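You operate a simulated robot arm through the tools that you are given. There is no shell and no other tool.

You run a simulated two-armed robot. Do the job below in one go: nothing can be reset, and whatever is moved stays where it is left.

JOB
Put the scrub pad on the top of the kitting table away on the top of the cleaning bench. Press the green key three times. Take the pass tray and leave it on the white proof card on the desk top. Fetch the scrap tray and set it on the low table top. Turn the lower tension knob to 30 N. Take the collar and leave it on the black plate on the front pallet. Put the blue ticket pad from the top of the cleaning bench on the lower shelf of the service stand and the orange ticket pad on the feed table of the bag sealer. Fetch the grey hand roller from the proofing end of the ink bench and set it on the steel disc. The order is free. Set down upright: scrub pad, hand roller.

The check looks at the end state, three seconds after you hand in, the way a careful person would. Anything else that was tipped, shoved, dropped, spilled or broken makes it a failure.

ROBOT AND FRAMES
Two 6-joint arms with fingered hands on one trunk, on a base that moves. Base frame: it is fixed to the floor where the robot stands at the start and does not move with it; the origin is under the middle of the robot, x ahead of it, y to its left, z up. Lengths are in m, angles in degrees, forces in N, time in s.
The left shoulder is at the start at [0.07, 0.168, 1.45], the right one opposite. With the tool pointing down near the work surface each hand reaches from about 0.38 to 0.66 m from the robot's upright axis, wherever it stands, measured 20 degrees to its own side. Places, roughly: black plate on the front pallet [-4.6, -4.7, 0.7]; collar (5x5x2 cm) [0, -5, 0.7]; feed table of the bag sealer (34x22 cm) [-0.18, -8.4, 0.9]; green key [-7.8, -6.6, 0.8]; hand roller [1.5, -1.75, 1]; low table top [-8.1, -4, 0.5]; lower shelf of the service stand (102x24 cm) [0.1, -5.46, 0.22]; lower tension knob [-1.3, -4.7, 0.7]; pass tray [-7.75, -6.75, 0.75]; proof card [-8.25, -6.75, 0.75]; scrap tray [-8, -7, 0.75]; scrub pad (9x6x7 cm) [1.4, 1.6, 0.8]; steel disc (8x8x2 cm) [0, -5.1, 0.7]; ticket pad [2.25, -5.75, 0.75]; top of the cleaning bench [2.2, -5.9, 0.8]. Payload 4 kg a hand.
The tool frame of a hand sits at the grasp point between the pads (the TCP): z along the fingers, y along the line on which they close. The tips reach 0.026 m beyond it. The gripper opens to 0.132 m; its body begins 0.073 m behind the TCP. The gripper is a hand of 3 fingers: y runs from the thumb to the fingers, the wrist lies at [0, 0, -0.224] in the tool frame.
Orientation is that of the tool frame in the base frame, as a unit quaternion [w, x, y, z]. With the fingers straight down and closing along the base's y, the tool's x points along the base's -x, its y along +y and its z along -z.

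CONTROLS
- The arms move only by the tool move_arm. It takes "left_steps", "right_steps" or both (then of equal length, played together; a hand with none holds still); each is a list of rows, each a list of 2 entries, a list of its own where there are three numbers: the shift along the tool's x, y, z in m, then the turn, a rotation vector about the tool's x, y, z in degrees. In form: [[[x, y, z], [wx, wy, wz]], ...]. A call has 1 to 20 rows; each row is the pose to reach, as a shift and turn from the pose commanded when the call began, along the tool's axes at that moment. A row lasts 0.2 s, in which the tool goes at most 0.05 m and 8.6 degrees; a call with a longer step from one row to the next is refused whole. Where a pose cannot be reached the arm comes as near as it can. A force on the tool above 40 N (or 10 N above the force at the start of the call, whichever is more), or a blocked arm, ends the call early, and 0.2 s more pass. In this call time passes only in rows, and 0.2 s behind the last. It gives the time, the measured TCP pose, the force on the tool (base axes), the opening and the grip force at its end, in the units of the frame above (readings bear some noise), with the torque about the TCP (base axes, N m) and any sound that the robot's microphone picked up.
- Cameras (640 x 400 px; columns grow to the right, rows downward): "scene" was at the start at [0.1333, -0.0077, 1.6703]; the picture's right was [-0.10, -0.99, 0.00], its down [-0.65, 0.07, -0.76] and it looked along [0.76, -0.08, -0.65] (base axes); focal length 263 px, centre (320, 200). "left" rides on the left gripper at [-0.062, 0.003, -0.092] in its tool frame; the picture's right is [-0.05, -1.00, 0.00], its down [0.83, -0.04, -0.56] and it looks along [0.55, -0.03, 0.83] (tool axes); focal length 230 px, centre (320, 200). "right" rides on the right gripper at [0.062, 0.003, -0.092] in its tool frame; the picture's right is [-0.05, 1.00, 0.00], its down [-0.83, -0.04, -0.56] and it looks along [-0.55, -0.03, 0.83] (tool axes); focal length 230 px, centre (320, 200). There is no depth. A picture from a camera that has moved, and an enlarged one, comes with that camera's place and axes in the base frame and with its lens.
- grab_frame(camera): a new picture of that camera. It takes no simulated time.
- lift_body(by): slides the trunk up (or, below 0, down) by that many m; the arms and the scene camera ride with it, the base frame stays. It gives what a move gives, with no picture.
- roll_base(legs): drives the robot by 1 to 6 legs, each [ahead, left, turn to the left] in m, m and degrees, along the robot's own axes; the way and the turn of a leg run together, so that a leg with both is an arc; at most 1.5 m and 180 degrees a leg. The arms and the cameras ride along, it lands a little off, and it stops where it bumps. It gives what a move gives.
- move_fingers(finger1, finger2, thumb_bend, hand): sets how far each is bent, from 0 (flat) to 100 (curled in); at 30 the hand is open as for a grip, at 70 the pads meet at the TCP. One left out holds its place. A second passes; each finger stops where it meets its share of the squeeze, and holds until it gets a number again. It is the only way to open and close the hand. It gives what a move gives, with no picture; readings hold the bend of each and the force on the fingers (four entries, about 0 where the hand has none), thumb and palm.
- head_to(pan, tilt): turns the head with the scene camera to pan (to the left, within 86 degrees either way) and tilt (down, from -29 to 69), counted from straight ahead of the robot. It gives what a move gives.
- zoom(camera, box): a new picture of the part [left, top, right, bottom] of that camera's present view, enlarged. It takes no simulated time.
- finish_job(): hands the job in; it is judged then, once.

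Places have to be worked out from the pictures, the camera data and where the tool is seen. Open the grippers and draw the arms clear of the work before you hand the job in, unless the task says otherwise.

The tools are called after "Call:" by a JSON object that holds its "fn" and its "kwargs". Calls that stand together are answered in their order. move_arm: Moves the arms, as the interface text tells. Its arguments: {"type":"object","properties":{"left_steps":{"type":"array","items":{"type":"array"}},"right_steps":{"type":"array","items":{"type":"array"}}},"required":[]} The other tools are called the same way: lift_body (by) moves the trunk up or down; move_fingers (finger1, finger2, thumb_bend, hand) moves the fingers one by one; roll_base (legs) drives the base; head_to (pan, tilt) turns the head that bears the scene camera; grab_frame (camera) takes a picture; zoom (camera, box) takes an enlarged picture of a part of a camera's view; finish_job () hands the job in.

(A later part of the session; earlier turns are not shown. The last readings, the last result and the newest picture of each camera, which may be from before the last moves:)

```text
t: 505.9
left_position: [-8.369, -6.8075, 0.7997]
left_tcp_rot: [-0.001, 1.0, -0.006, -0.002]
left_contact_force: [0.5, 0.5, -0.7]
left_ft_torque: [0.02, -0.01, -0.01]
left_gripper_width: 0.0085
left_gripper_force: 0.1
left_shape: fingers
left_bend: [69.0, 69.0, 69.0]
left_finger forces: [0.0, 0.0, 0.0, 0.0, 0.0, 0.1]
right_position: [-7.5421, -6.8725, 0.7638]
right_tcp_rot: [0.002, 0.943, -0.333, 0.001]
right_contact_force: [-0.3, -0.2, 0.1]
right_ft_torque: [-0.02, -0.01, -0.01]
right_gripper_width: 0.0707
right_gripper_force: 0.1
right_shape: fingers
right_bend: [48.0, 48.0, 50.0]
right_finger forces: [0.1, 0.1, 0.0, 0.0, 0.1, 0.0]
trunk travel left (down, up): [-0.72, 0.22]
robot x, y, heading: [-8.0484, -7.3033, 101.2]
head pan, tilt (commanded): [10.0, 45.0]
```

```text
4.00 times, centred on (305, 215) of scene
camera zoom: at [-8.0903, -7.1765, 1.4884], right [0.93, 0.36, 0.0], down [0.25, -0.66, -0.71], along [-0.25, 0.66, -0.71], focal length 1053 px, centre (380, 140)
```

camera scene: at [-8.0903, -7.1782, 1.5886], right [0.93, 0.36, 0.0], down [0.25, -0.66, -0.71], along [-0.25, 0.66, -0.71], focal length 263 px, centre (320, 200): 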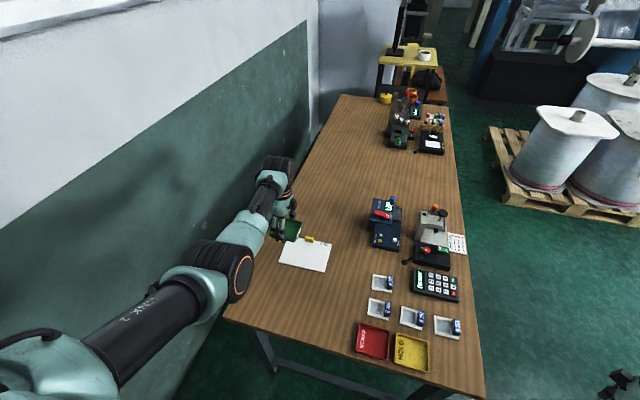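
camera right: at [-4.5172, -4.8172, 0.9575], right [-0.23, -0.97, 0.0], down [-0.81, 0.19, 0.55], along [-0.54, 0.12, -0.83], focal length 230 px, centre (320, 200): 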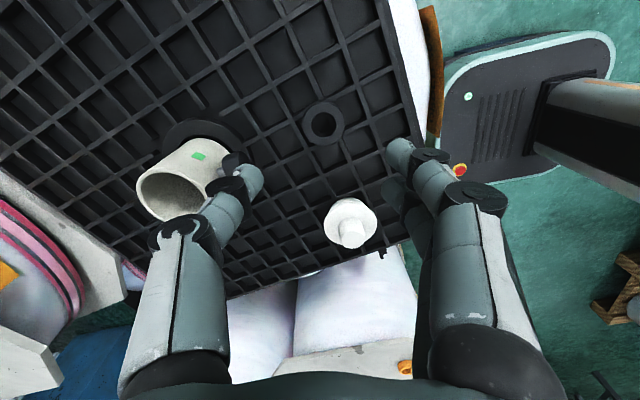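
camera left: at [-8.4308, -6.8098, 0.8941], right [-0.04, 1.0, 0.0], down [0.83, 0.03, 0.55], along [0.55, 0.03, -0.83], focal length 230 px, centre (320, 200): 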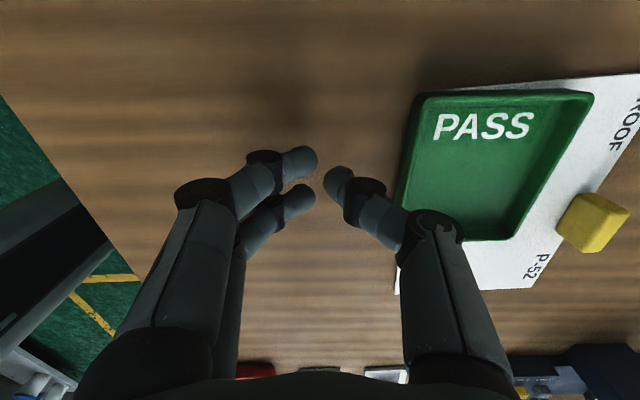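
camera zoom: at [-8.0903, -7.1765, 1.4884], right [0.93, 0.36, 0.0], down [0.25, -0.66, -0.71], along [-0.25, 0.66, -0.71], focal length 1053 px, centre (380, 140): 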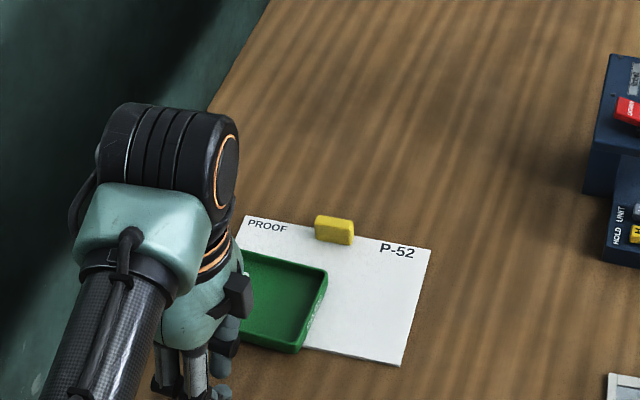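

I push north slowly, 4 cm in total, watching the force.

Call:
{"fn": "move_arm", "kwargs": {"left_steps": [[[0, -0.012, 0], [0, 0, 0]], [[0, -0.024, 0], [0, 0, 0]], [[0, -0.032, 0], [0, 0, 0]], [[0, -0.038, 0], [0, 0, 0]]]}}

Call:
{"fn": "grab_frame", "kwargs": {"camera": "left"}}

```text
t: 506.9
left_position: [-8.3684, -6.7666, 0.8006]
left_tcp_rot: [0.0, 1.0, -0.005, -0.003]
left_contact_force: [0.3, -1.4, 1.8]
left_ft_torque: [0.0, -0.01, 0.01]
left_gripper_width: 0.0072
left_gripper_force: 1.1
left_shape: fingers
left_bend: [69.0, 69.0, 70.0]
left_finger forces: [0.0, 0.1, 0.0, 0.1, 2.0, 0.0]
right_position: [-7.5424, -6.8732, 0.7637]
right_tcp_rot: [0.001, 0.943, -0.333, 0.002]
right_contact_force: [0.8, -0.1, 0.4]
right_ft_torque: [0.0, 0.0, 0.02]
right_gripper_width: 0.0708
right_gripper_force: 0.0
right_shape: fingers
right_bend: [48.0, 48.0, 50.0]
right_finger forces: [0.0, 0.1, 0.0, 0.1, 0.1, 0.0]
trunk travel left (down, up): [-0.72, 0.22]
robot x, y, heading: [-8.0495, -7.3015, 101.2]
head pan, tilt (commanded): [10.0, 45.0]
```

```text
taken
camera left: at [-8.4301, -6.7697, 0.8941], right [-0.04, 1.0, 0.0], down [0.83, 0.03, 0.55], along [0.55, 0.03, -0.83], focal length 230 px, centre (320, 200)
```

left: 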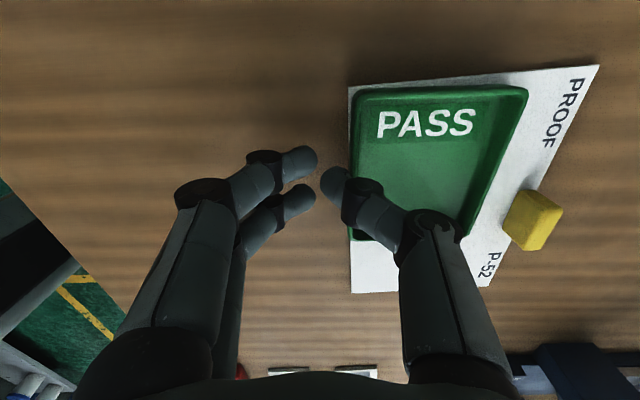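

The tray now lies fully on the card. I back the finger tips off and raise the hand.

Call:
{"fn": "move_arm", "kwargs": {"left_steps": [[[0, 0.025, 0], [0, 0, 0]], [[0, 0.03, -0.04], [0, 0, 0]], [[0, 0.03, -0.08], [0, 0, 0]], [[0, 0.03, -0.12], [0, 0, 0]]]}}

Call:
{"fn": "zoom", "kwargs": {"camera": "scene", "box": [245, 165, 365, 265]}}

```text
t: 507.9
left_position: [-8.371, -6.786, 0.9075]
left_tcp_rot: [-0.001, 1.0, -0.005, -0.002]
left_contact_force: [-0.4, -1.4, 0.2]
left_ft_torque: [0.01, -0.04, 0.0]
left_gripper_width: 0.0082
left_gripper_force: 0.1
left_shape: fingers
left_bend: [69.0, 69.0, 69.0]
left_finger forces: [0.0, 0.1, 0.0, 0.1, 0.0, 0.0]
left hand out of reach, approached as far as the arm can: row 4
right_position: [-7.5426, -6.8709, 0.7637]
right_tcp_rot: [0.001, 0.943, -0.334, 0.001]
right_contact_force: [-0.2, -0.2, 0.5]
right_ft_torque: [-0.01, -0.01, -0.01]
right_gripper_width: 0.0708
right_gripper_force: 0.0
right_shape: fingers
right_bend: [48.0, 48.0, 50.0]
right_finger forces: [0.1, 0.0, 0.0, 0.0, 0.0, 0.0]
trunk travel left (down, up): [-0.72, 0.22]
robot x, y, heading: [-8.0481, -7.3026, 101.1]
head pan, tilt (commanded): [10.0, 45.0]
```

```text
4.00 times, centred on (305, 215) of scene
camera zoom: at [-8.0899, -7.1759, 1.4883], right [0.93, 0.36, 0.0], down [0.25, -0.66, -0.71], along [-0.25, 0.66, -0.71], focal length 1053 px, centre (380, 140)
```

zoom: 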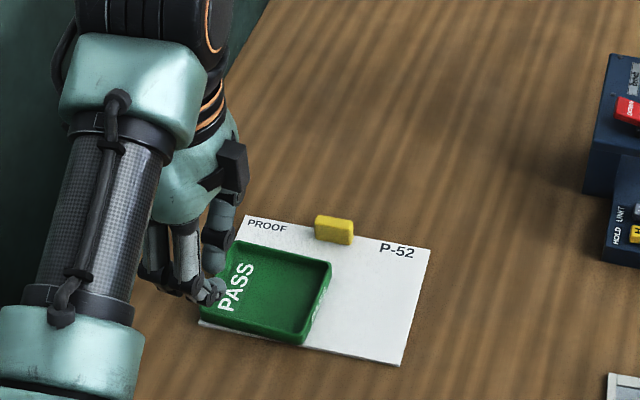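

The PASS tray is in place. Next the SCRAP tray: I raise the trunk a bit, open the hand and shift the base so the left hand comes over it.

Call:
{"fn": "lift_body", "kwargs": {"by": 0.1}}

Call:
{"fn": "roll_base", "kwargs": {"legs": [[-0.109, -0.303, 0]]}}

Call:
{"fn": "move_fingers", "kwargs": {"hand": "left", "finger1": 38, "finger2": 38, "thumb_bend": 40}}

Call:
{"fn": "grab_frame", "kwargs": {"camera": "left"}}

Call:
{"fn": "grab_frame", "kwargs": {"camera": "scene"}}

```text
t: 509.3
left_position: [-8.3715, -6.786, 1.0063]
left_tcp_rot: [-0.001, 1.0, -0.005, -0.001]
left_contact_force: [0.1, -0.1, -0.3]
left_ft_torque: [0.01, -0.01, -0.02]
left_gripper_width: 0.0083
left_gripper_force: 0.0
left_shape: fingers
left_bend: [69.0, 69.0, 69.0]
left_finger forces: [0.1, 0.0, 0.0, 0.1, 0.1, 0.1]
right_position: [-7.5445, -6.8713, 0.8624]
right_tcp_rot: [0.001, 0.943, -0.333, 0.002]
right_contact_force: [0.5, -0.6, 0.2]
right_ft_torque: [0.02, -0.03, 0.01]
right_gripper_width: 0.0707
right_gripper_force: 0.1
right_shape: fingers
right_bend: [48.0, 48.0, 50.0]
right_finger forces: [0.0, 0.0, 0.0, 0.0, 0.0, 0.0]
trunk travel left (down, up): [-0.82, 0.12]
robot x, y, heading: [-8.0517, -7.3031, 101.0]
head pan, tilt (commanded): [10.0, 45.0]
```

```text
t: 511.4
left_position: [-8.059, -6.8329, 1.0059]
left_tcp_rot: [-0.003, 1.0, -0.001, -0.002]
left_contact_force: [0.4, -0.5, 0.5]
left_ft_torque: [0.0, -0.02, 0.0]
left_gripper_width: 0.0082
left_gripper_force: 0.0
left_shape: fingers
left_bend: [69.0, 69.0, 69.0]
left_finger forces: [0.0, 0.0, 0.1, 0.0, 0.0, 0.0]
right_position: [-7.2313, -6.9114, 0.8636]
right_tcp_rot: [0.002, 0.944, -0.329, 0.001]
right_contact_force: [0.0, 0.0, -0.2]
right_ft_torque: [-0.01, -0.04, -0.01]
right_gripper_width: 0.071
right_gripper_force: 0.1
right_shape: fingers
right_bend: [48.0, 48.0, 50.0]
right_finger forces: [0.0, 0.0, 0.0, 0.0, 0.1, 0.0]
trunk travel left (down, up): [-0.82, 0.12]
robot x, y, heading: [-7.7303, -7.343, 101.5]
head pan, tilt (commanded): [10.0, 45.0]
```

```text
t: 512.4
left_position: [-8.0578, -6.8323, 1.0067]
left_tcp_rot: [-0.002, 1.0, -0.001, -0.002]
left_contact_force: [-0.4, -0.6, -0.4]
left_ft_torque: [-0.01, -0.04, 0.01]
left_gripper_width: 0.1044
left_gripper_force: 0.0
left_shape: fingers
left_bend: [38.0, 38.0, 40.0]
left_finger forces: [0.0, 0.0, 0.0, 0.1, 0.1, 0.1]
right_position: [-7.2298, -6.9111, 0.8642]
right_tcp_rot: [0.002, 0.944, -0.329, 0.001]
right_contact_force: [0.1, -0.1, -0.3]
right_ft_torque: [0.04, 0.0, 0.0]
right_gripper_width: 0.0705
right_gripper_force: 0.1
right_shape: fingers
right_bend: [48.0, 48.0, 50.0]
right_finger forces: [0.0, 0.0, 0.1, 0.0, 0.0, 0.0]
trunk travel left (down, up): [-0.82, 0.12]
robot x, y, heading: [-7.7308, -7.3484, 101.6]
head pan, tilt (commanded): [10.0, 45.0]
```

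```text
taken
camera left: at [-8.1207, -6.8362, 1.1005], right [-0.05, 1.0, 0.0], down [0.83, 0.04, 0.55], along [0.55, 0.03, -0.83], focal length 230 px, centre (320, 200)
```

left: 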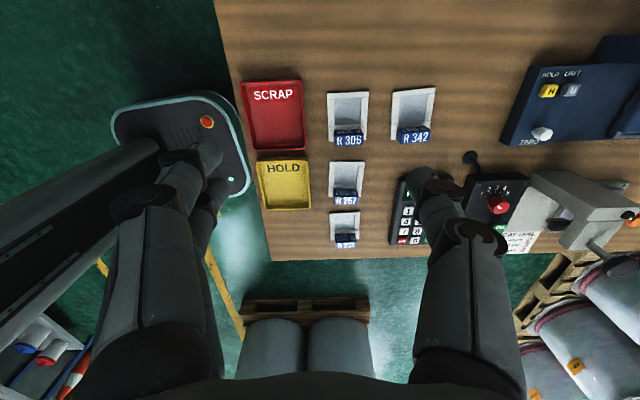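

```text
taken
camera scene: at [-7.7741, -7.2202, 1.5884], right [0.93, 0.37, 0.0], down [0.26, -0.66, -0.71], along [-0.26, 0.66, -0.71], focal length 263 px, centre (320, 200)
```

scene: 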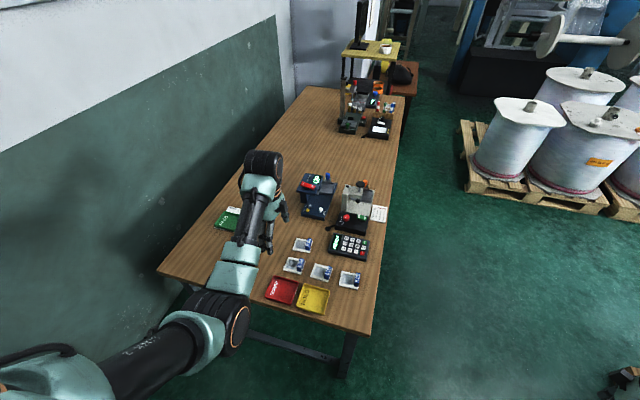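

SCRAP tray centre ≈[-8.038, -6.895]. I set the opening, move over it and lower to z≈0.83.

Call:
{"fn": "move_fingers", "kwargs": {"hand": "left", "finger1": 39, "finger2": 39, "thumb_bend": 41}}

Call:
{"fn": "move_arm", "kwargs": {"left_steps": [[[0.008, 0.025, 0.03], [0, 0, 0]], [[0.016, 0.05, 0.06], [0, 0, 0]], [[0.02, 0.063, 0.1], [0, 0, 0]], [[0.02, 0.063, 0.14], [0, 0, 0]], [[0.02, 0.063, 0.175], [0, 0, 0]]]}}

Call:
{"fn": "grab_frame", "kwargs": {"camera": "left"}}

```text
t: 513.4
left_position: [-8.0582, -6.8323, 1.0064]
left_tcp_rot: [-0.002, 1.0, -0.001, -0.002]
left_contact_force: [0.5, -1.2, -1.1]
left_ft_torque: [-0.06, 0.0, 0.0]
left_gripper_width: 0.1022
left_gripper_force: 0.1
left_shape: fingers
left_bend: [39.0, 39.0, 41.0]
left_finger forces: [0.1, 0.0, 0.0, 0.1, 0.1, 0.0]
right_position: [-7.2294, -6.9106, 0.8645]
right_tcp_rot: [0.001, 0.944, -0.329, 0.0]
right_contact_force: [0.0, 0.2, -0.2]
right_ft_torque: [0.01, -0.01, 0.01]
right_gripper_width: 0.0707
right_gripper_force: 0.1
right_shape: fingers
right_bend: [48.0, 48.0, 50.0]
right_finger forces: [0.0, 0.1, 0.1, 0.0, 0.0, 0.0]
trunk travel left (down, up): [-0.82, 0.12]
robot x, y, heading: [-7.7351, -7.3433, 101.4]
head pan, tilt (commanded): [10.0, 45.0]
```

```text
t: 514.6
left_position: [-8.0386, -6.8952, 0.8346]
left_tcp_rot: [-0.002, 1.0, 0.0, -0.002]
left_contact_force: [-0.7, 0.8, 0.2]
left_ft_torque: [0.03, -0.02, 0.0]
left_gripper_width: 0.1022
left_gripper_force: 0.0
left_shape: fingers
left_bend: [39.0, 39.0, 41.0]
left_finger forces: [0.0, 0.0, 0.0, 0.0, 0.0, 0.0]
right_position: [-7.2291, -6.9114, 0.8629]
right_tcp_rot: [0.001, 0.944, -0.329, 0.001]
right_contact_force: [0.0, -0.4, 0.2]
right_ft_torque: [-0.02, 0.03, 0.01]
right_gripper_width: 0.0707
right_gripper_force: 0.0
right_shape: fingers
right_bend: [48.0, 48.0, 50.0]
right_finger forces: [0.0, 0.0, 0.0, 0.0, 0.1, 0.1]
trunk travel left (down, up): [-0.82, 0.12]
robot x, y, heading: [-7.7354, -7.3449, 101.5]
head pan, tilt (commanded): [10.0, 45.0]
```

```text
taken
camera left: at [-8.101, -6.9004, 0.9282], right [-0.05, 1.0, 0.0], down [0.83, 0.04, 0.55], along [0.55, 0.03, -0.83], focal length 230 px, centre (320, 200)
```

left: 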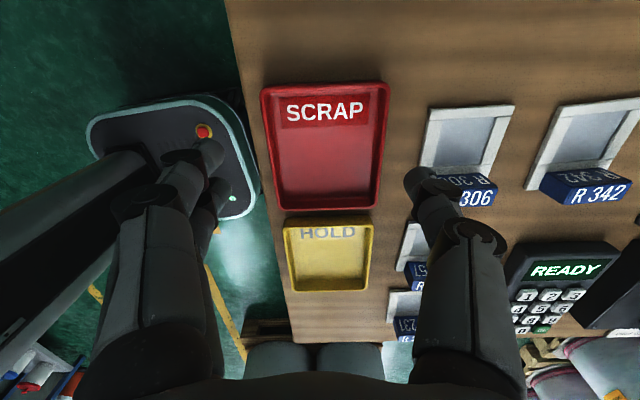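

Aligned, with the tag block clear of the thumb. I lower 3.9 cm and close.

Call:
{"fn": "move_arm", "kwargs": {"left_steps": [[[-0.001, -0.001, 0.02], [0, 0, 0]], [[-0.001, -0.001, 0.038], [0, 0, 0]]]}}

Call:
{"fn": "move_fingers", "kwargs": {"hand": "left", "finger1": 60, "finger2": 60, "thumb_bend": 60}}

Call:
{"fn": "grab_frame", "kwargs": {"camera": "left"}}

```text
t: 515.2
left_position: [-8.0401, -6.8957, 0.7951]
left_tcp_rot: [-0.002, 1.0, 0.0, -0.002]
left_contact_force: [0.0, -1.2, 0.6]
left_ft_torque: [-0.02, 0.0, -0.03]
left_gripper_width: 0.1022
left_gripper_force: 0.0
left_shape: fingers
left_bend: [39.0, 39.0, 41.0]
left_finger forces: [0.0, 0.0, 0.1, 0.0, 0.1, 0.0]
right_position: [-7.2298, -6.9113, 0.8631]
right_tcp_rot: [0.001, 0.944, -0.329, 0.001]
right_contact_force: [-0.3, -0.4, -0.2]
right_ft_torque: [0.01, -0.02, 0.0]
right_gripper_width: 0.0707
right_gripper_force: 0.1
right_shape: fingers
right_bend: [48.0, 48.0, 50.0]
right_finger forces: [0.0, 0.0, 0.0, 0.0, 0.0, 0.1]
trunk travel left (down, up): [-0.82, 0.12]
robot x, y, heading: [-7.731, -7.3448, 101.6]
head pan, tilt (commanded): [10.0, 45.0]
```

```text
t: 516.2
left_position: [-8.0392, -6.8962, 0.796]
left_tcp_rot: [-0.002, 1.0, -0.002, -0.002]
left_contact_force: [-0.7, 0.1, 0.5]
left_ft_torque: [0.0, -0.02, 0.03]
left_gripper_width: 0.0787
left_gripper_force: 16.2
left_shape: fingers
left_bend: [46.0, 47.0, 53.0]
left_finger forces: [7.7, 7.8, 0.0, 0.1, 15.9, 0.1]
right_position: [-7.2296, -6.9111, 0.8624]
right_tcp_rot: [0.001, 0.945, -0.329, 0.0]
right_contact_force: [0.0, 0.3, 0.8]
right_ft_torque: [0.02, 0.01, 0.0]
right_gripper_width: 0.0708
right_gripper_force: 0.1
right_shape: fingers
right_bend: [48.0, 48.0, 50.0]
right_finger forces: [0.1, 0.0, 0.1, 0.0, 0.1, 0.1]
trunk travel left (down, up): [-0.82, 0.12]
robot x, y, heading: [-7.7313, -7.3462, 101.4]
head pan, tilt (commanded): [10.0, 45.0]
```

```text
taken
camera left: at [-8.1022, -6.8989, 0.8893], right [-0.05, 1.0, 0.0], down [0.83, 0.04, 0.55], along [0.55, 0.03, -0.83], focal length 230 px, centre (320, 200)
```

left: 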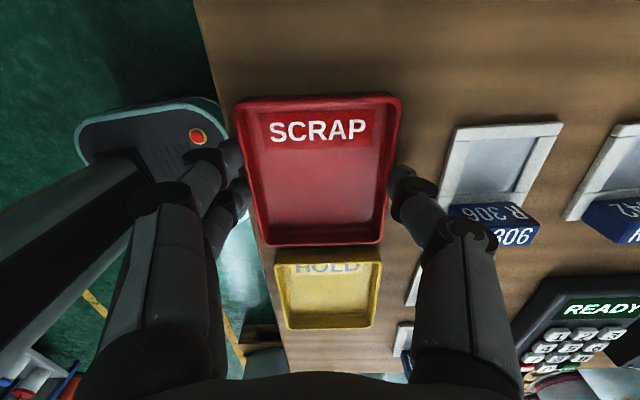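

Gripped. I lift the SCRAP tray and raise the trunk, checking it hangs well.

Call:
{"fn": "move_arm", "kwargs": {"left_steps": [[[0, 0, -0.02], [0, 0, 0]], [[0, 0, -0.05], [0, 0, 0]]]}}

Call:
{"fn": "lift_body", "kwargs": {"by": 0.12}}

Call:
{"fn": "grab_frame", "kwargs": {"camera": "left"}}

Call:
{"fn": "zoom", "kwargs": {"camera": "scene", "box": [170, 160, 400, 340]}}

```text
t: 516.8
left_position: [-8.0369, -6.8958, 0.8453]
left_tcp_rot: [-0.002, 1.0, -0.001, -0.002]
left_contact_force: [0.6, 0.2, -2.1]
left_ft_torque: [0.01, 0.0, 0.0]
left_gripper_width: 0.0783
left_gripper_force: 15.5
left_shape: fingers
left_bend: [46.0, 47.0, 53.0]
left_finger forces: [7.8, 7.9, 0.0, 0.0, 15.7, 0.0]
right_position: [-7.2309, -6.9123, 0.8624]
right_tcp_rot: [0.001, 0.944, -0.329, 0.0]
right_contact_force: [0.1, 0.5, -0.6]
right_ft_torque: [0.0, 0.01, 0.0]
right_gripper_width: 0.0707
right_gripper_force: 0.0
right_shape: fingers
right_bend: [48.0, 48.0, 50.0]
right_finger forces: [0.0, 0.1, 0.0, 0.0, 0.1, 0.0]
trunk travel left (down, up): [-0.82, 0.12]
robot x, y, heading: [-7.7328, -7.3483, 101.3]
head pan, tilt (commanded): [10.0, 45.0]
```

```text
t: 518.3
left_position: [-8.0388, -6.8943, 0.9638]
left_tcp_rot: [-0.001, 1.0, -0.001, -0.001]
left_contact_force: [-0.6, -0.6, -2.4]
left_ft_torque: [-0.02, 0.02, 0.0]
left_gripper_width: 0.0787
left_gripper_force: 15.5
left_shape: fingers
left_bend: [46.0, 47.0, 53.0]
left_finger forces: [7.8, 8.0, 0.0, 0.1, 15.7, 0.0]
right_position: [-7.2302, -6.9113, 0.9824]
right_tcp_rot: [0.001, 0.945, -0.328, 0.001]
right_contact_force: [-0.1, 1.0, 0.0]
right_ft_torque: [-0.02, -0.04, 0.01]
right_gripper_width: 0.0707
right_gripper_force: 0.0
right_shape: fingers
right_bend: [48.0, 48.0, 50.0]
right_finger forces: [0.1, 0.1, 0.0, 0.0, 0.0, 0.0]
trunk travel left (down, up): [-0.94, 0.0]
robot x, y, heading: [-7.7323, -7.3444, 101.3]
head pan, tilt (commanded): [10.0, 45.0]
```

```text
taken
camera left: at [-8.1003, -6.8977, 1.0586], right [-0.05, 1.0, 0.0], down [0.83, 0.04, 0.55], along [0.55, 0.03, -0.83], focal length 230 px, centre (320, 200)
```

left: 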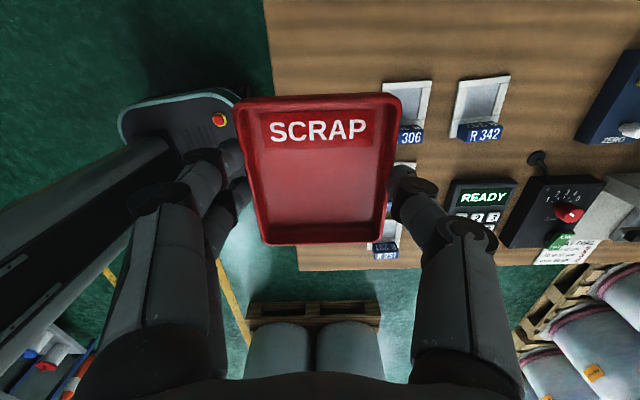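

```text
2.22 times, centred on (285, 250) of scene
camera zoom: at [-7.7739, -7.2197, 1.7083], right [0.93, 0.37, 0.0], down [0.26, -0.66, -0.71], along [-0.26, 0.66, -0.71], focal length 585 px, centre (398, 89)
```

zoom: 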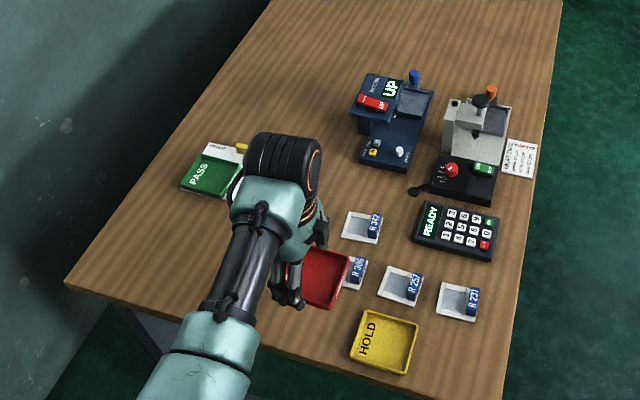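

The tray hangs level and the HOLD tray was not disturbed. I back off and bring the right hand in front; I also test a one-finger shape for pressing the key.

Call:
{"fn": "roll_base", "kwargs": {"legs": [[-0.2, 0, 0]]}}

Call:
{"fn": "move_arm", "kwargs": {"right_steps": [[[-0.041, 0.015, 0], [0, 0, -4]], [[-0.083, 0.03, 0], [0, 0, -8]], [[-0.124, 0.045, 0], [0, 0, -12]], [[-0.166, 0.059, 0], [0, 0, -16]], [[-0.207, 0.074, 0], [0, 0, -20]], [[-0.249, 0.089, 0], [0, 0, -24]], [[-0.29, 0.104, 0], [0, 0, -28]], [[-0.332, 0.119, 0], [0, 0, -32]], [[-0.373, 0.134, 0], [0, 0, -36]], [[-0.4145, 0.1486, 0], [0, 0, -40]]]}}

Call:
{"fn": "move_fingers", "kwargs": {"hand": "right", "finger1": 10, "finger2": 10, "thumb_bend": 62}}

Call:
{"fn": "grab_frame", "kwargs": {"camera": "right"}}

```text
t: 519.9
left_position: [-7.9979, -7.0946, 0.9633]
left_tcp_rot: [0.0, 1.0, -0.001, -0.002]
left_contact_force: [-0.6, -0.3, -2.3]
left_ft_torque: [-0.03, -0.01, 0.0]
left_gripper_width: 0.0787
left_gripper_force: 15.1
left_shape: fingers
left_bend: [46.0, 47.0, 53.0]
left_finger forces: [7.8, 7.8, 0.1, 0.0, 15.8, 0.1]
right_position: [-7.1896, -7.1116, 0.9814]
right_tcp_rot: [0.002, 0.944, -0.329, 0.001]
right_contact_force: [0.0, 0.3, 0.2]
right_ft_torque: [-0.03, -0.01, 0.01]
right_gripper_width: 0.0706
right_gripper_force: 0.0
right_shape: fingers
right_bend: [48.0, 48.0, 50.0]
right_finger forces: [0.0, 0.1, 0.0, 0.0, 0.0, 0.1]
trunk travel left (down, up): [-0.94, 0.0]
robot x, y, heading: [-7.693, -7.5523, 101.7]
head pan, tilt (commanded): [10.0, 45.0]
```

```text
t: 522.1
left_position: [-7.9978, -7.0969, 0.9645]
left_tcp_rot: [-0.002, 1.0, -0.001, -0.001]
left_contact_force: [-0.8, 1.1, -2.0]
left_ft_torque: [0.01, 0.01, -0.03]
left_gripper_width: 0.0786
left_gripper_force: 15.4
left_shape: fingers
left_bend: [46.0, 47.0, 53.0]
left_finger forces: [7.8, 7.8, 0.0, 0.1, 15.7, 0.0]
right_position: [-7.6081, -6.9724, 0.9804]
right_tcp_rot: [0.0, 1.0, 0.014, 0.001]
right_contact_force: [-1.4, 0.4, 0.9]
right_ft_torque: [-0.02, -0.03, 0.0]
right_gripper_width: 0.071
right_gripper_force: 0.1
right_shape: fingers
right_bend: [48.0, 48.0, 50.0]
right_finger forces: [0.0, 0.1, 0.0, 0.1, 0.1, 0.0]
trunk travel left (down, up): [-0.94, 0.0]
robot x, y, heading: [-7.6934, -7.5504, 101.5]
head pan, tilt (commanded): [10.0, 45.0]
```

```text
t: 523.1
left_position: [-7.9958, -7.0982, 0.9649]
left_tcp_rot: [-0.001, 1.0, -0.001, -0.002]
left_contact_force: [-0.2, 0.4, -2.6]
left_ft_torque: [0.02, 0.01, -0.01]
left_gripper_width: 0.0786
left_gripper_force: 15.9
left_shape: fingers
left_bend: [46.0, 47.0, 53.0]
left_finger forces: [7.9, 7.9, 0.0, 0.1, 15.7, 0.0]
right_position: [-7.6069, -6.9727, 0.9809]
right_tcp_rot: [0.001, 1.0, 0.014, 0.0]
right_contact_force: [-0.8, -0.3, 0.0]
right_ft_torque: [-0.01, 0.01, -0.04]
right_gripper_width: 0.1022
right_gripper_force: 0.0
right_shape: fingers
right_bend: [10.0, 10.0, 62.0]
right_finger forces: [0.1, 0.0, 0.0, 0.0, 0.1, 0.1]
trunk travel left (down, up): [-0.94, 0.0]
robot x, y, heading: [-7.6938, -7.5517, 101.3]
head pan, tilt (commanded): [10.0, 45.0]
```

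```text
taken
camera right: at [-7.5445, -6.9749, 1.0734], right [-0.02, -1.0, 0.0], down [-0.83, 0.02, 0.55], along [-0.55, 0.01, -0.83], focal length 230 px, centre (320, 200)
```

right: 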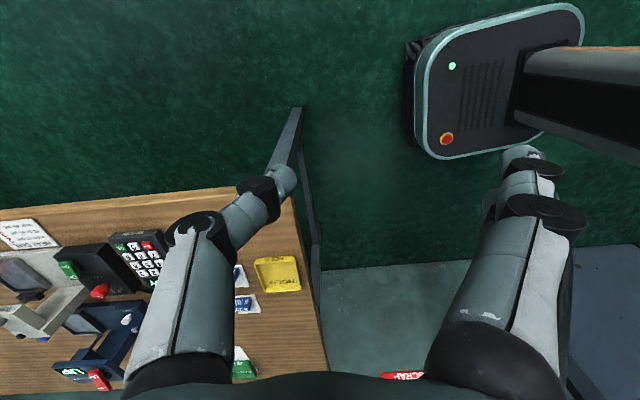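

The thumb makes a good single probe with the two fingers splayed back. I go to the desk's east side, facing west, so the right thumb comes over the keypad's green key.

Call:
{"fn": "roll_base", "kwargs": {"legs": [[-0.088, -0.441, 0], [0, 0, 78.7], [0.0, -0.72, 0]]}}

Call:
{"fn": "grab_frame", "kwargs": {"camera": "right"}}

Call:
{"fn": "head_to", "kwargs": {"pan": -15, "tilt": 50}}

Call:
{"fn": "grab_frame", "kwargs": {"camera": "scene"}}

```text
t: 532.7
left_position: [-7.7375, -7.0398, 0.9645]
left_tcp_rot: [0.0, 0.775, 0.632, -0.002]
left_contact_force: [0.8, -0.1, -1.8]
left_ft_torque: [0.01, 0.0, -0.01]
left_gripper_width: 0.0784
left_gripper_force: 14.8
left_shape: fingers
left_bend: [46.0, 47.0, 53.0]
left_finger forces: [7.6, 7.7, 0.1, 0.0, 15.2, 0.1]
right_position: [-7.7833, -6.6321, 0.9804]
right_tcp_rot: [0.001, 0.766, 0.643, 0.002]
right_contact_force: [0.4, 1.1, -0.3]
right_ft_torque: [0.02, -0.02, -0.01]
right_gripper_width: 0.1026
right_gripper_force: 0.1
right_shape: fingers
right_bend: [10.0, 10.0, 62.0]
right_finger forces: [0.1, 0.0, 0.0, 0.1, 0.0, 0.0]
trunk travel left (down, up): [-0.94, 0.0]
robot x, y, heading: [-7.2322, -6.8274, 180.0]
head pan, tilt (commanded): [10.0, 45.0]
```

```text
taken
camera right: at [-7.7688, -6.5741, 1.0736], right [0.97, -0.22, 0.0], down [-0.19, -0.81, 0.55], along [-0.12, -0.54, -0.83], focal length 230 px, centre (320, 200)
```

right: 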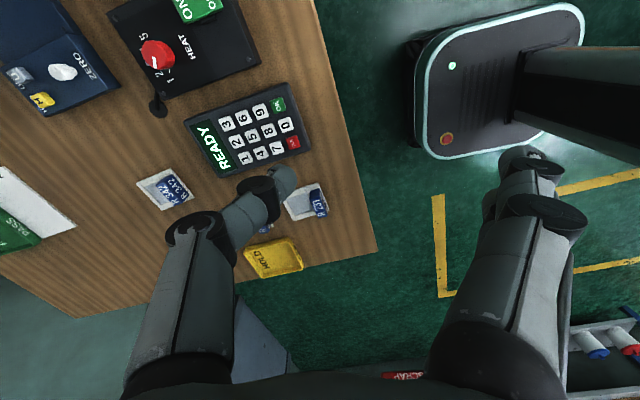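

```text
t: 533.6
left_position: [-7.7389, -7.0385, 0.9643]
left_tcp_rot: [-0.001, 0.774, 0.633, -0.002]
left_contact_force: [-0.5, -1.0, -2.2]
left_ft_torque: [-0.02, 0.01, 0.02]
left_gripper_width: 0.078
left_gripper_force: 15.0
left_shape: fingers
left_bend: [46.0, 47.0, 53.0]
left_finger forces: [7.6, 7.7, 0.1, 0.0, 15.3, 0.0]
right_position: [-7.7832, -6.632, 0.9803]
right_tcp_rot: [0.001, 0.766, 0.643, 0.001]
right_contact_force: [-0.7, 0.4, 0.5]
right_ft_torque: [-0.02, -0.01, 0.01]
right_gripper_width: 0.1024
right_gripper_force: 0.0
right_shape: fingers
right_bend: [10.0, 10.0, 62.0]
right_finger forces: [0.0, 0.1, 0.0, 0.1, 0.0, 0.0]
trunk travel left (down, up): [-0.94, 0.0]
robot x, y, heading: [-7.235, -6.8291, 180.0]
head pan, tilt (commanded): [-15.0, 50.0]
```

```text
taken
camera scene: at [-7.3605, -6.8085, 1.7014], right [0.26, 0.97, 0.0], down [0.74, -0.2, -0.64], along [-0.62, 0.17, -0.77], focal length 263 px, centre (320, 200)
```

scene: 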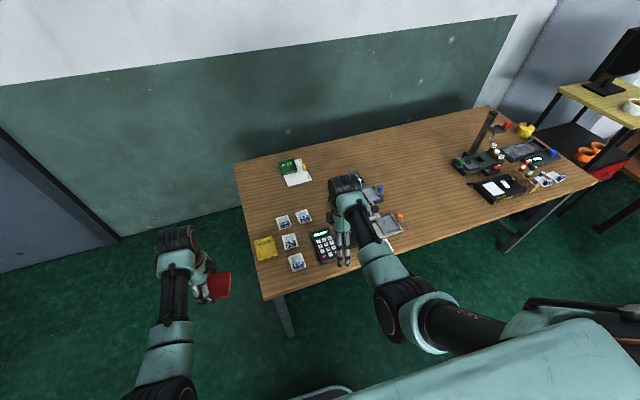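

Call:
{"fn": "zoom", "kwargs": {"camera": "right", "box": [180, 60, 340, 200]}}

Call:
{"fn": "zoom", "kwargs": {"camera": "scene", "box": [295, 210, 365, 270]}}

```text
2.86 times, centred on (260, 130) of right
camera zoom: at [-7.7689, -6.5729, 1.0733], right [0.97, -0.22, 0.0], down [-0.19, -0.81, 0.55], along [-0.12, -0.54, -0.83], focal length 657 px, centre (491, 400)
```

zoom: 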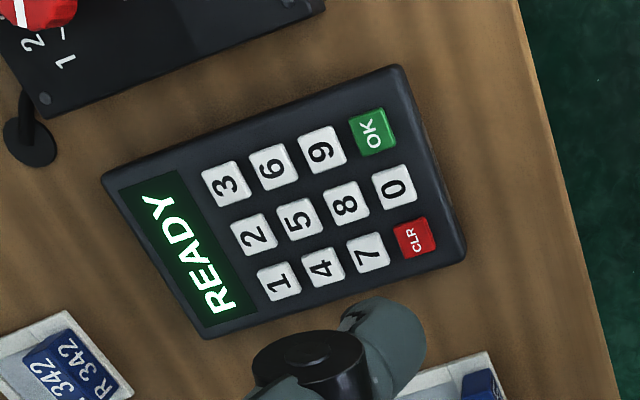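

```text
6.67 times, centred on (330, 240) of scene
camera zoom: at [-7.3605, -6.8085, 1.7014], right [0.26, 0.97, 0.0], down [0.74, -0.2, -0.64], along [-0.62, 0.17, -0.77], focal length 1754 px, centre (253, -67)
```

zoom: 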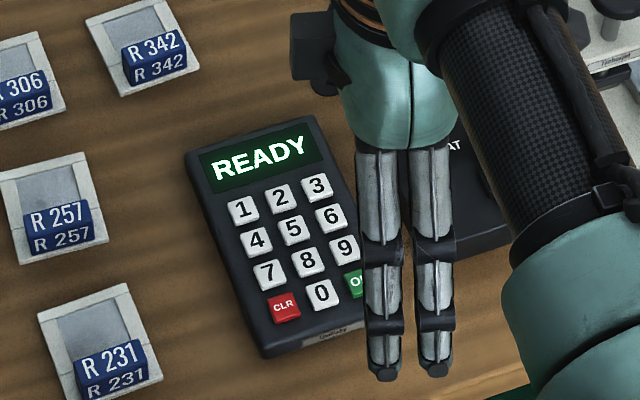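

The OK key centre is ≈[-7.830, -6.617] and its neighbours are >2 cm away. I lower the trunk 14 cm and bring the thumb tip above the key.

Call:
{"fn": "move_arm", "kwargs": {"right_steps": [[[0.0064, -0.0303, 0], [0, 0, 0]]]}}

Call:
{"fn": "lift_body", "kwargs": {"by": -0.13}}

Call:
{"fn": "grab_frame", "kwargs": {"camera": "right"}}

Call:
{"fn": "zoom", "kwargs": {"camera": "right", "box": [200, 100, 360, 240]}}

```text
t: 534.0
left_position: [-7.7392, -7.0393, 0.9635]
left_tcp_rot: [0.002, 0.774, 0.633, -0.001]
left_contact_force: [-0.5, 0.7, -2.7]
left_ft_torque: [0.02, -0.04, 0.01]
left_gripper_width: 0.0781
left_gripper_force: 15.3
left_shape: fingers
left_bend: [46.0, 47.0, 53.0]
left_finger forces: [7.6, 7.8, 0.0, 0.0, 15.3, 0.0]
right_position: [-7.8139, -6.62, 0.9783]
right_tcp_rot: [0.003, 0.766, 0.643, 0.001]
right_contact_force: [0.4, -0.1, -0.4]
right_ft_torque: [-0.02, -0.01, -0.02]
right_gripper_width: 0.1026
right_gripper_force: 0.0
right_shape: fingers
right_bend: [10.0, 10.0, 62.0]
right_finger forces: [0.1, 0.0, 0.0, 0.1, 0.0, 0.0]
trunk travel left (down, up): [-0.94, 0.0]
robot x, y, heading: [-7.234, -6.8274, 179.8]
head pan, tilt (commanded): [-15.0, 50.0]
```

```text
t: 535.5
left_position: [-7.7364, -7.0374, 0.8348]
left_tcp_rot: [-0.001, 0.775, 0.632, -0.002]
left_contact_force: [0.3, 0.1, -2.4]
left_ft_torque: [-0.03, -0.01, 0.02]
left_gripper_width: 0.078
left_gripper_force: 15.2
left_shape: fingers
left_bend: [46.0, 47.0, 53.0]
left_finger forces: [7.5, 7.6, 0.0, 0.0, 15.3, 0.0]
right_position: [-7.8121, -6.6206, 0.8495]
right_tcp_rot: [0.002, 0.765, 0.644, 0.0]
right_contact_force: [0.1, -0.2, 0.1]
right_ft_torque: [-0.02, 0.02, -0.03]
right_gripper_width: 0.1025
right_gripper_force: 0.1
right_shape: fingers
right_bend: [10.0, 10.0, 62.0]
right_finger forces: [0.0, 0.0, 0.1, 0.1, 0.1, 0.0]
trunk travel left (down, up): [-0.81, 0.13]
robot x, y, heading: [-7.236, -6.8305, 180.1]
head pan, tilt (commanded): [-15.0, 50.0]
```

```text
taken
camera right: at [-7.7971, -6.5613, 0.9431], right [0.97, -0.22, 0.0], down [-0.19, -0.81, 0.55], along [-0.12, -0.54, -0.83], focal length 230 px, centre (320, 200)
```

right: 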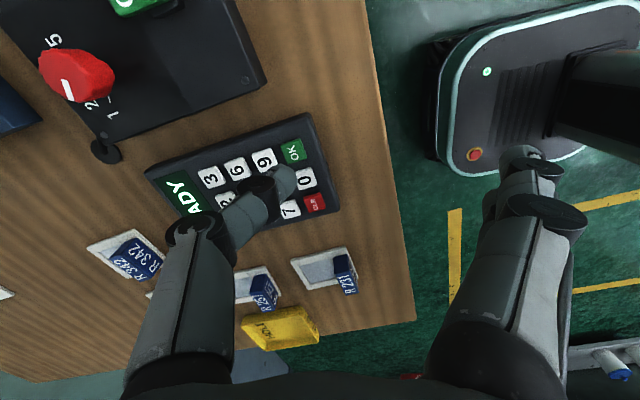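

```text
2.86 times, centred on (280, 170) of right
camera zoom: at [-7.7971, -6.5613, 0.9431], right [0.97, -0.22, 0.0], down [-0.19, -0.81, 0.55], along [-0.12, -0.54, -0.83], focal length 657 px, centre (434, 286)
```

zoom: 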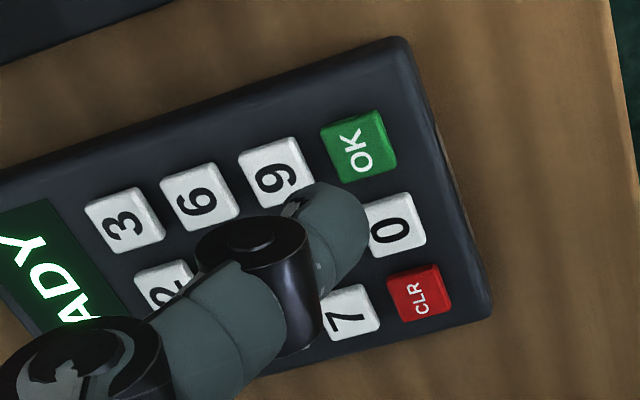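

The geometry says a straight drop lands the thumb tip on OK's centre. I lower 2.8 cm, then in fine steps.

Call:
{"fn": "move_arm", "kwargs": {"right_steps": [[[0, 0, 0.015], [0, 0, 0]], [[0, 0, 0.028], [0, 0, 0]]]}}

Call:
{"fn": "zoom", "kwargs": {"camera": "right", "box": [200, 100, 360, 240]}}

Call:
{"fn": "zoom", "kwargs": {"camera": "scene", "box": [295, 150, 365, 220]}}

```text
t: 536.1
left_position: [-7.7382, -7.0401, 0.8351]
left_tcp_rot: [-0.001, 0.774, 0.633, -0.003]
left_contact_force: [0.4, -0.3, -2.6]
left_ft_torque: [0.0, 0.02, -0.02]
left_gripper_width: 0.0784
left_gripper_force: 14.6
left_shape: fingers
left_bend: [46.0, 47.0, 53.0]
left_finger forces: [7.6, 7.7, 0.0, 0.0, 15.3, 0.0]
right_position: [-7.8108, -6.6201, 0.8223]
right_tcp_rot: [0.0, 0.765, 0.644, 0.0]
right_contact_force: [0.1, 0.4, 0.1]
right_ft_torque: [0.06, 0.02, 0.02]
right_gripper_width: 0.1023
right_gripper_force: 0.1
right_shape: fingers
right_bend: [10.0, 10.0, 62.0]
right_finger forces: [0.0, 0.0, 0.0, 0.0, 0.0, 0.0]
trunk travel left (down, up): [-0.81, 0.13]
robot x, y, heading: [-7.2307, -6.8268, 180.2]
head pan, tilt (commanded): [-15.0, 50.0]
```

```text
2.86 times, centred on (280, 170) of right
camera zoom: at [-7.7973, -6.5603, 0.9152], right [0.97, -0.22, 0.0], down [-0.19, -0.81, 0.55], along [-0.12, -0.54, -0.83], focal length 657 px, centre (434, 286)
```

zoom: 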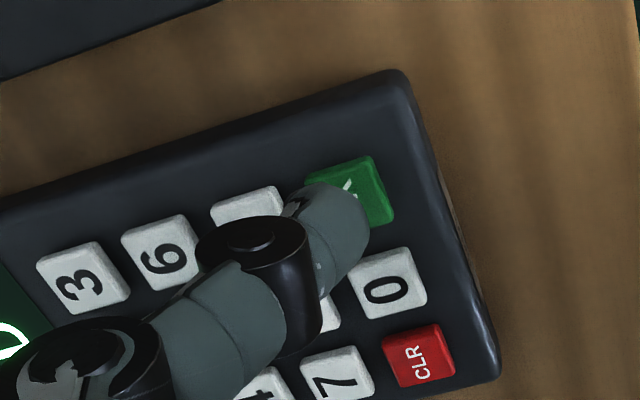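

```text
5.71 times, centred on (330, 185) of scene
camera zoom: at [-7.3606, -6.8088, 1.5714], right [0.26, 0.97, 0.0], down [0.74, -0.2, -0.64], along [-0.62, 0.17, -0.77], focal length 1504 px, centre (263, 286)
```

zoom: 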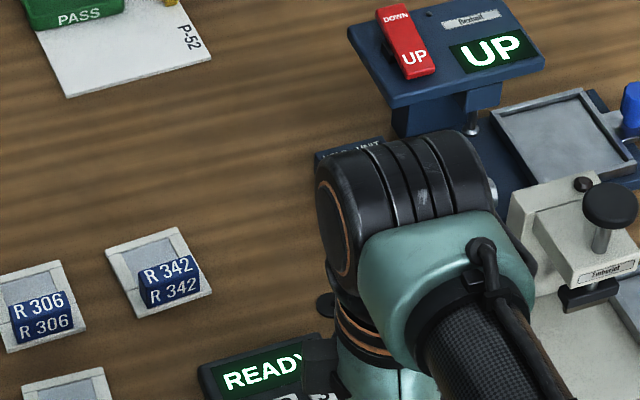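

Call:
{"fn": "move_arm", "kwargs": {"right_steps": [[[0.0015, 0.0005, 0.003], [0, 0, 0]], [[0.0015, 0.0005, 0.006], [0, 0, 0]]]}}

Call:
{"fn": "move_arm", "kwargs": {"right_steps": [[[0, 0, 0.002], [0, 0, 0]]]}}

Call:
{"fn": "move_arm", "kwargs": {"right_steps": [[[0, 0, 0.002], [0, 0, 0]]]}}

Call:
{"fn": "zoom", "kwargs": {"camera": "right", "box": [180, 90, 360, 250]}}

```text
t: 536.8
left_position: [-7.7383, -7.0395, 0.8341]
left_tcp_rot: [0.0, 0.774, 0.633, -0.002]
left_contact_force: [-0.3, 0.3, -2.4]
left_ft_torque: [0.02, 0.01, -0.02]
left_gripper_width: 0.0785
left_gripper_force: 14.8
left_shape: fingers
left_bend: [46.0, 47.0, 53.0]
left_finger forces: [7.5, 7.7, 0.0, 0.0, 15.2, 0.0]
right_position: [-7.81, -6.6178, 0.816]
right_tcp_rot: [0.001, 0.766, 0.643, 0.0]
right_contact_force: [0.4, 0.0, 0.1]
right_ft_torque: [0.0, -0.02, 0.04]
right_gripper_width: 0.1025
right_gripper_force: 0.0
right_shape: fingers
right_bend: [10.0, 10.0, 62.0]
right_finger forces: [0.0, 0.1, 0.1, 0.1, 0.1, 0.1]
trunk travel left (down, up): [-0.81, 0.13]
robot x, y, heading: [-7.2388, -6.8298, 179.9]
head pan, tilt (commanded): [-15.0, 50.0]
```

```text
t: 537.1
left_position: [-7.7369, -7.0392, 0.8348]
left_tcp_rot: [0.001, 0.774, 0.633, -0.002]
left_contact_force: [1.7, 0.5, -0.9]
left_ft_torque: [-0.03, 0.02, -0.03]
left_gripper_width: 0.0785
left_gripper_force: 15.2
left_shape: fingers
left_bend: [46.0, 47.0, 53.0]
left_finger forces: [7.6, 7.7, 0.1, 0.1, 15.4, 0.0]
right_position: [-7.8121, -6.6179, 0.8146]
right_tcp_rot: [0.0, 0.765, 0.644, 0.001]
right_contact_force: [-1.1, 1.0, 1.2]
right_ft_torque: [0.0, 0.04, -0.03]
right_gripper_width: 0.1021
right_gripper_force: 0.2
right_shape: fingers
right_bend: [10.0, 10.0, 62.0]
right_finger forces: [0.1, 0.0, 0.1, 0.1, 0.8, 0.0]
trunk travel left (down, up): [-0.81, 0.13]
robot x, y, heading: [-7.2343, -6.8296, 180.0]
head pan, tilt (commanded): [-15.0, 50.0]
```

```text
t: 537.5
left_position: [-7.7372, -7.04, 0.8349]
left_tcp_rot: [-0.001, 0.774, 0.633, -0.002]
left_contact_force: [-0.6, 0.0, -3.0]
left_ft_torque: [0.01, -0.01, -0.02]
left_gripper_width: 0.0785
left_gripper_force: 15.4
left_shape: fingers
left_bend: [46.0, 47.0, 53.0]
left_finger forces: [7.5, 7.7, 0.1, 0.0, 15.4, 0.1]
right_position: [-7.8112, -6.6178, 0.8138]
right_tcp_rot: [0.0, 0.765, 0.644, 0.002]
right_contact_force: [-0.9, 0.6, 3.4]
right_ft_torque: [0.03, 0.1, -0.03]
right_gripper_width: 0.1023
right_gripper_force: 1.2
right_shape: fingers
right_bend: [10.0, 10.0, 62.0]
right_finger forces: [0.1, 0.1, 0.0, 0.0, 3.1, 0.0]
trunk travel left (down, up): [-0.81, 0.13]
robot x, y, heading: [-7.2338, -6.8261, 180.0]
head pan, tilt (commanded): [-15.0, 50.0]
heard: click
```

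```text
2.50 times, centred on (270, 170) of right
camera zoom: at [-7.7965, -6.5593, 0.9056], right [0.97, -0.22, 0.0], down [-0.19, -0.81, 0.55], along [-0.12, -0.54, -0.83], focal length 575 px, centre (445, 275)
```

zoom: 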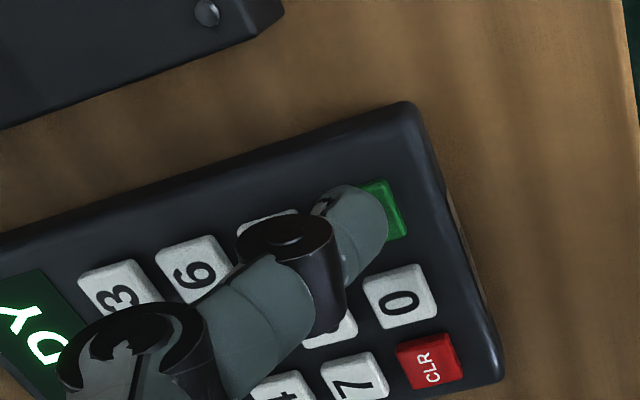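

A click was heard: first press done. I lift 8 mm and press again.

Call:
{"fn": "move_arm", "kwargs": {"right_steps": [[[0, 0, -0.004], [0, 0, 0]], [[0, 0, -0.008], [0, 0, 0]]]}}

Call:
{"fn": "zoom", "kwargs": {"camera": "right", "box": [150, 90, 360, 260]}}

```text
t: 538.1
left_position: [-7.7382, -7.0393, 0.8353]
left_tcp_rot: [0.0, 0.775, 0.632, -0.002]
left_contact_force: [-0.1, -0.1, -3.4]
left_ft_torque: [-0.02, 0.05, -0.03]
left_gripper_width: 0.0782
left_gripper_force: 15.3
left_shape: fingers
left_bend: [46.0, 47.0, 53.0]
left_finger forces: [7.6, 7.7, 0.0, 0.0, 15.4, 0.0]
right_position: [-7.8103, -6.6197, 0.8201]
right_tcp_rot: [0.002, 0.766, 0.643, 0.001]
right_contact_force: [-0.5, 0.3, -0.2]
right_ft_torque: [0.01, 0.02, 0.03]
right_gripper_width: 0.1021
right_gripper_force: 0.1
right_shape: fingers
right_bend: [10.0, 10.0, 62.0]
right_finger forces: [0.0, 0.1, 0.1, 0.1, 0.1, 0.0]
trunk travel left (down, up): [-0.81, 0.13]
robot x, y, heading: [-7.2369, -6.8314, 180.0]
head pan, tilt (commanded): [-15.0, 50.0]
```

```text
2.35 times, centred on (255, 175) of right
camera zoom: at [-7.7959, -6.5602, 0.9126], right [0.97, -0.22, 0.0], down [-0.19, -0.81, 0.55], along [-0.12, -0.54, -0.83], focal length 541 px, centre (473, 259)
```

zoom: 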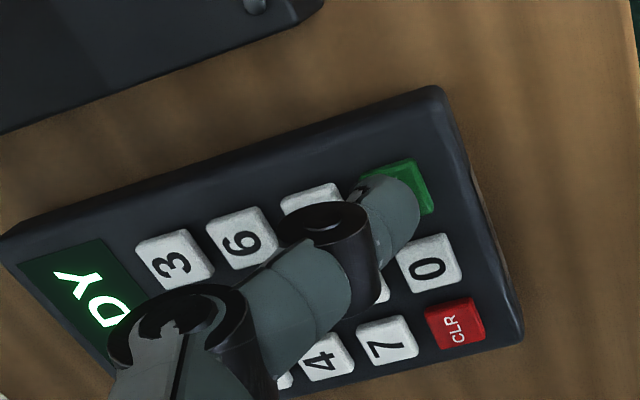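

Call:
{"fn": "move_arm", "kwargs": {"right_steps": [[[0, 0, 0.004], [0, 0, 0]], [[0, 0, 0.008], [0, 0, 0]]]}}

```text
t: 538.8
left_position: [-7.738, -7.0394, 0.8346]
left_tcp_rot: [0.0, 0.774, 0.633, -0.002]
left_contact_force: [0.4, -0.4, -2.1]
left_ft_torque: [0.0, 0.01, -0.02]
left_gripper_width: 0.0781
left_gripper_force: 15.1
left_shape: fingers
left_bend: [46.0, 47.0, 53.0]
left_finger forces: [7.5, 7.7, 0.1, 0.0, 15.3, 0.1]
right_position: [-7.8102, -6.6187, 0.8122]
right_tcp_rot: [0.0, 0.765, 0.644, 0.001]
right_contact_force: [-0.9, 0.2, 3.4]
right_ft_torque: [0.02, 0.1, -0.02]
right_gripper_width: 0.1021
right_gripper_force: 1.6
right_shape: fingers
right_bend: [10.0, 10.0, 62.0]
right_finger forces: [0.0, 0.0, 0.0, 0.0, 2.7, 0.0]
trunk travel left (down, up): [-0.81, 0.13]
robot x, y, heading: [-7.237, -6.8282, 180.2]
head pan, tilt (commanded): [-15.0, 50.0]
heard: click
```

Second click heard. I lift off and press a third time.

Call:
{"fn": "move_arm", "kwargs": {"right_steps": [[[0, 0, -0.004], [0, 0, 0]], [[0, 0, -0.008], [0, 0, 0]]]}}

Call:
{"fn": "move_arm", "kwargs": {"right_steps": [[[0, 0, 0.004], [0, 0, 0]], [[0, 0, 0.008], [0, 0, 0]]]}}

```text
t: 539.4
left_position: [-7.7392, -7.0391, 0.835]
left_tcp_rot: [0.0, 0.775, 0.633, -0.003]
left_contact_force: [-1.1, 0.6, -1.9]
left_ft_torque: [0.0, -0.02, -0.03]
left_gripper_width: 0.078
left_gripper_force: 15.7
left_shape: fingers
left_bend: [46.0, 47.0, 53.0]
left_finger forces: [7.6, 7.7, 0.1, 0.1, 15.2, 0.0]
right_position: [-7.8097, -6.6179, 0.82]
right_tcp_rot: [0.0, 0.765, 0.643, 0.003]
right_contact_force: [-0.5, -0.1, -0.5]
right_ft_torque: [0.0, -0.02, 0.0]
right_gripper_width: 0.1023
right_gripper_force: 0.1
right_shape: fingers
right_bend: [10.0, 10.0, 62.0]
right_finger forces: [0.1, 0.0, 0.1, 0.1, 0.0, 0.0]
trunk travel left (down, up): [-0.81, 0.13]
robot x, y, heading: [-7.2317, -6.8283, 180.1]
head pan, tilt (commanded): [-15.0, 50.0]
```

```text
t: 540.0
left_position: [-7.7382, -7.0389, 0.8349]
left_tcp_rot: [-0.001, 0.774, 0.633, -0.003]
left_contact_force: [0.1, -0.4, -2.1]
left_ft_torque: [-0.05, 0.0, -0.02]
left_gripper_width: 0.0785
left_gripper_force: 15.8
left_shape: fingers
left_bend: [46.0, 47.0, 53.0]
left_finger forces: [7.6, 7.6, 0.0, 0.1, 15.3, 0.0]
right_position: [-7.8118, -6.6182, 0.8139]
right_tcp_rot: [0.001, 0.765, 0.644, 0.001]
right_contact_force: [-0.4, 0.0, 1.3]
right_ft_torque: [0.03, 0.05, -0.02]
right_gripper_width: 0.1022
right_gripper_force: 1.0
right_shape: fingers
right_bend: [10.0, 10.0, 62.0]
right_finger forces: [0.0, 0.0, 0.1, 0.0, 2.1, 0.0]
trunk travel left (down, up): [-0.81, 0.13]
robot x, y, heading: [-7.2327, -6.8282, 180.0]
head pan, tilt (commanded): [-15.0, 50.0]
heard: click
```

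Third click heard. I raise the hand well clear and look at the keypad.

Call:
{"fn": "move_arm", "kwargs": {"right_steps": [[[0, 0, -0.02], [0, 0, 0]], [[0, 0, -0.06], [0, 0, 0]]]}}

Call:
{"fn": "lift_body", "kwargs": {"by": 0.13}}

Call:
{"fn": "grab_frame", "kwargs": {"camera": "right"}}

Call:
{"fn": "zoom", "kwargs": {"camera": "right", "box": [150, 60, 350, 220]}}

```text
t: 540.5
left_position: [-7.7371, -7.0394, 0.8338]
left_tcp_rot: [0.0, 0.775, 0.632, -0.003]
left_contact_force: [-0.2, -0.2, -2.4]
left_ft_torque: [-0.04, 0.0, 0.02]
left_gripper_width: 0.0783
left_gripper_force: 15.3
left_shape: fingers
left_bend: [46.0, 47.0, 53.0]
left_finger forces: [7.6, 7.8, 0.0, 0.0, 15.3, 0.0]
right_position: [-7.8094, -6.6188, 0.8718]
right_tcp_rot: [0.001, 0.765, 0.644, 0.002]
right_contact_force: [0.5, -0.8, -0.1]
right_ft_torque: [0.01, -0.04, 0.04]
right_gripper_width: 0.1021
right_gripper_force: 0.0
right_shape: fingers
right_bend: [10.0, 10.0, 62.0]
right_finger forces: [0.0, 0.1, 0.1, 0.0, 0.0, 0.1]
trunk travel left (down, up): [-0.81, 0.13]
robot x, y, heading: [-7.2371, -6.8317, 180.4]
head pan, tilt (commanded): [-15.0, 50.0]
```

```text
t: 542.1
left_position: [-7.739, -7.0393, 0.9658]
left_tcp_rot: [0.0, 0.774, 0.633, -0.002]
left_contact_force: [1.0, 0.2, -2.1]
left_ft_torque: [0.01, 0.0, 0.01]
left_gripper_width: 0.0783
left_gripper_force: 15.0
left_shape: fingers
left_bend: [46.0, 47.0, 53.0]
left_finger forces: [7.7, 7.7, 0.1, 0.0, 15.3, 0.0]
right_position: [-7.8117, -6.6188, 1.0014]
right_tcp_rot: [0.002, 0.766, 0.643, 0.001]
right_contact_force: [0.5, 0.4, 0.3]
right_ft_torque: [0.0, -0.01, -0.02]
right_gripper_width: 0.1024
right_gripper_force: 0.1
right_shape: fingers
right_bend: [10.0, 10.0, 62.0]
right_finger forces: [0.0, 0.0, 0.0, 0.0, 0.0, 0.1]
trunk travel left (down, up): [-0.94, 0.0]
robot x, y, heading: [-7.2308, -6.828, 179.8]
head pan, tilt (commanded): [-15.0, 50.0]
```

```text
taken
camera right: at [-7.7971, -6.56, 1.0939], right [0.97, -0.22, 0.0], down [-0.19, -0.81, 0.55], along [-0.12, -0.54, -0.83], focal length 230 px, centre (320, 200)
```

right: 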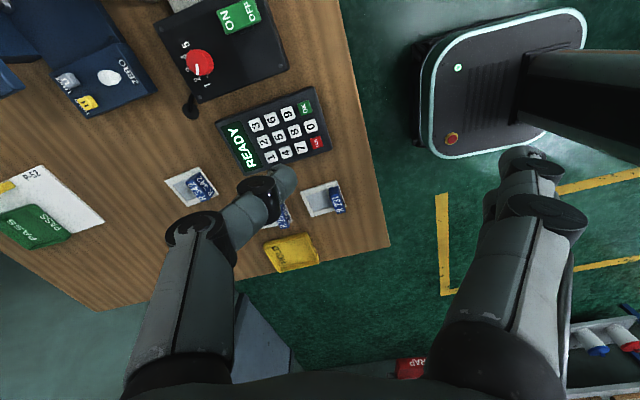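

```text
2.50 times, centred on (250, 140) of right
camera zoom: at [-7.7971, -6.56, 1.0939], right [0.97, -0.22, 0.0], down [-0.19, -0.81, 0.55], along [-0.12, -0.54, -0.83], focal length 575 px, centre (495, 350)
```

zoom: 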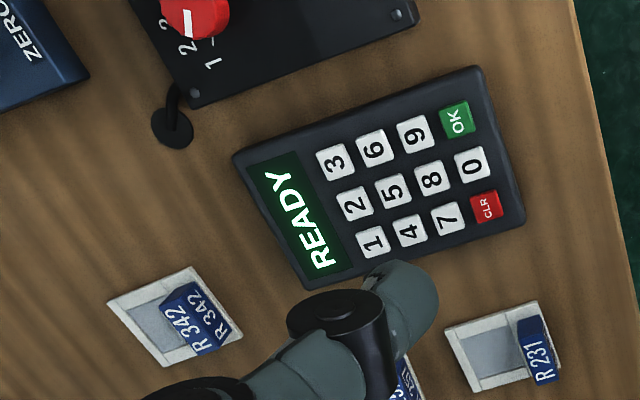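

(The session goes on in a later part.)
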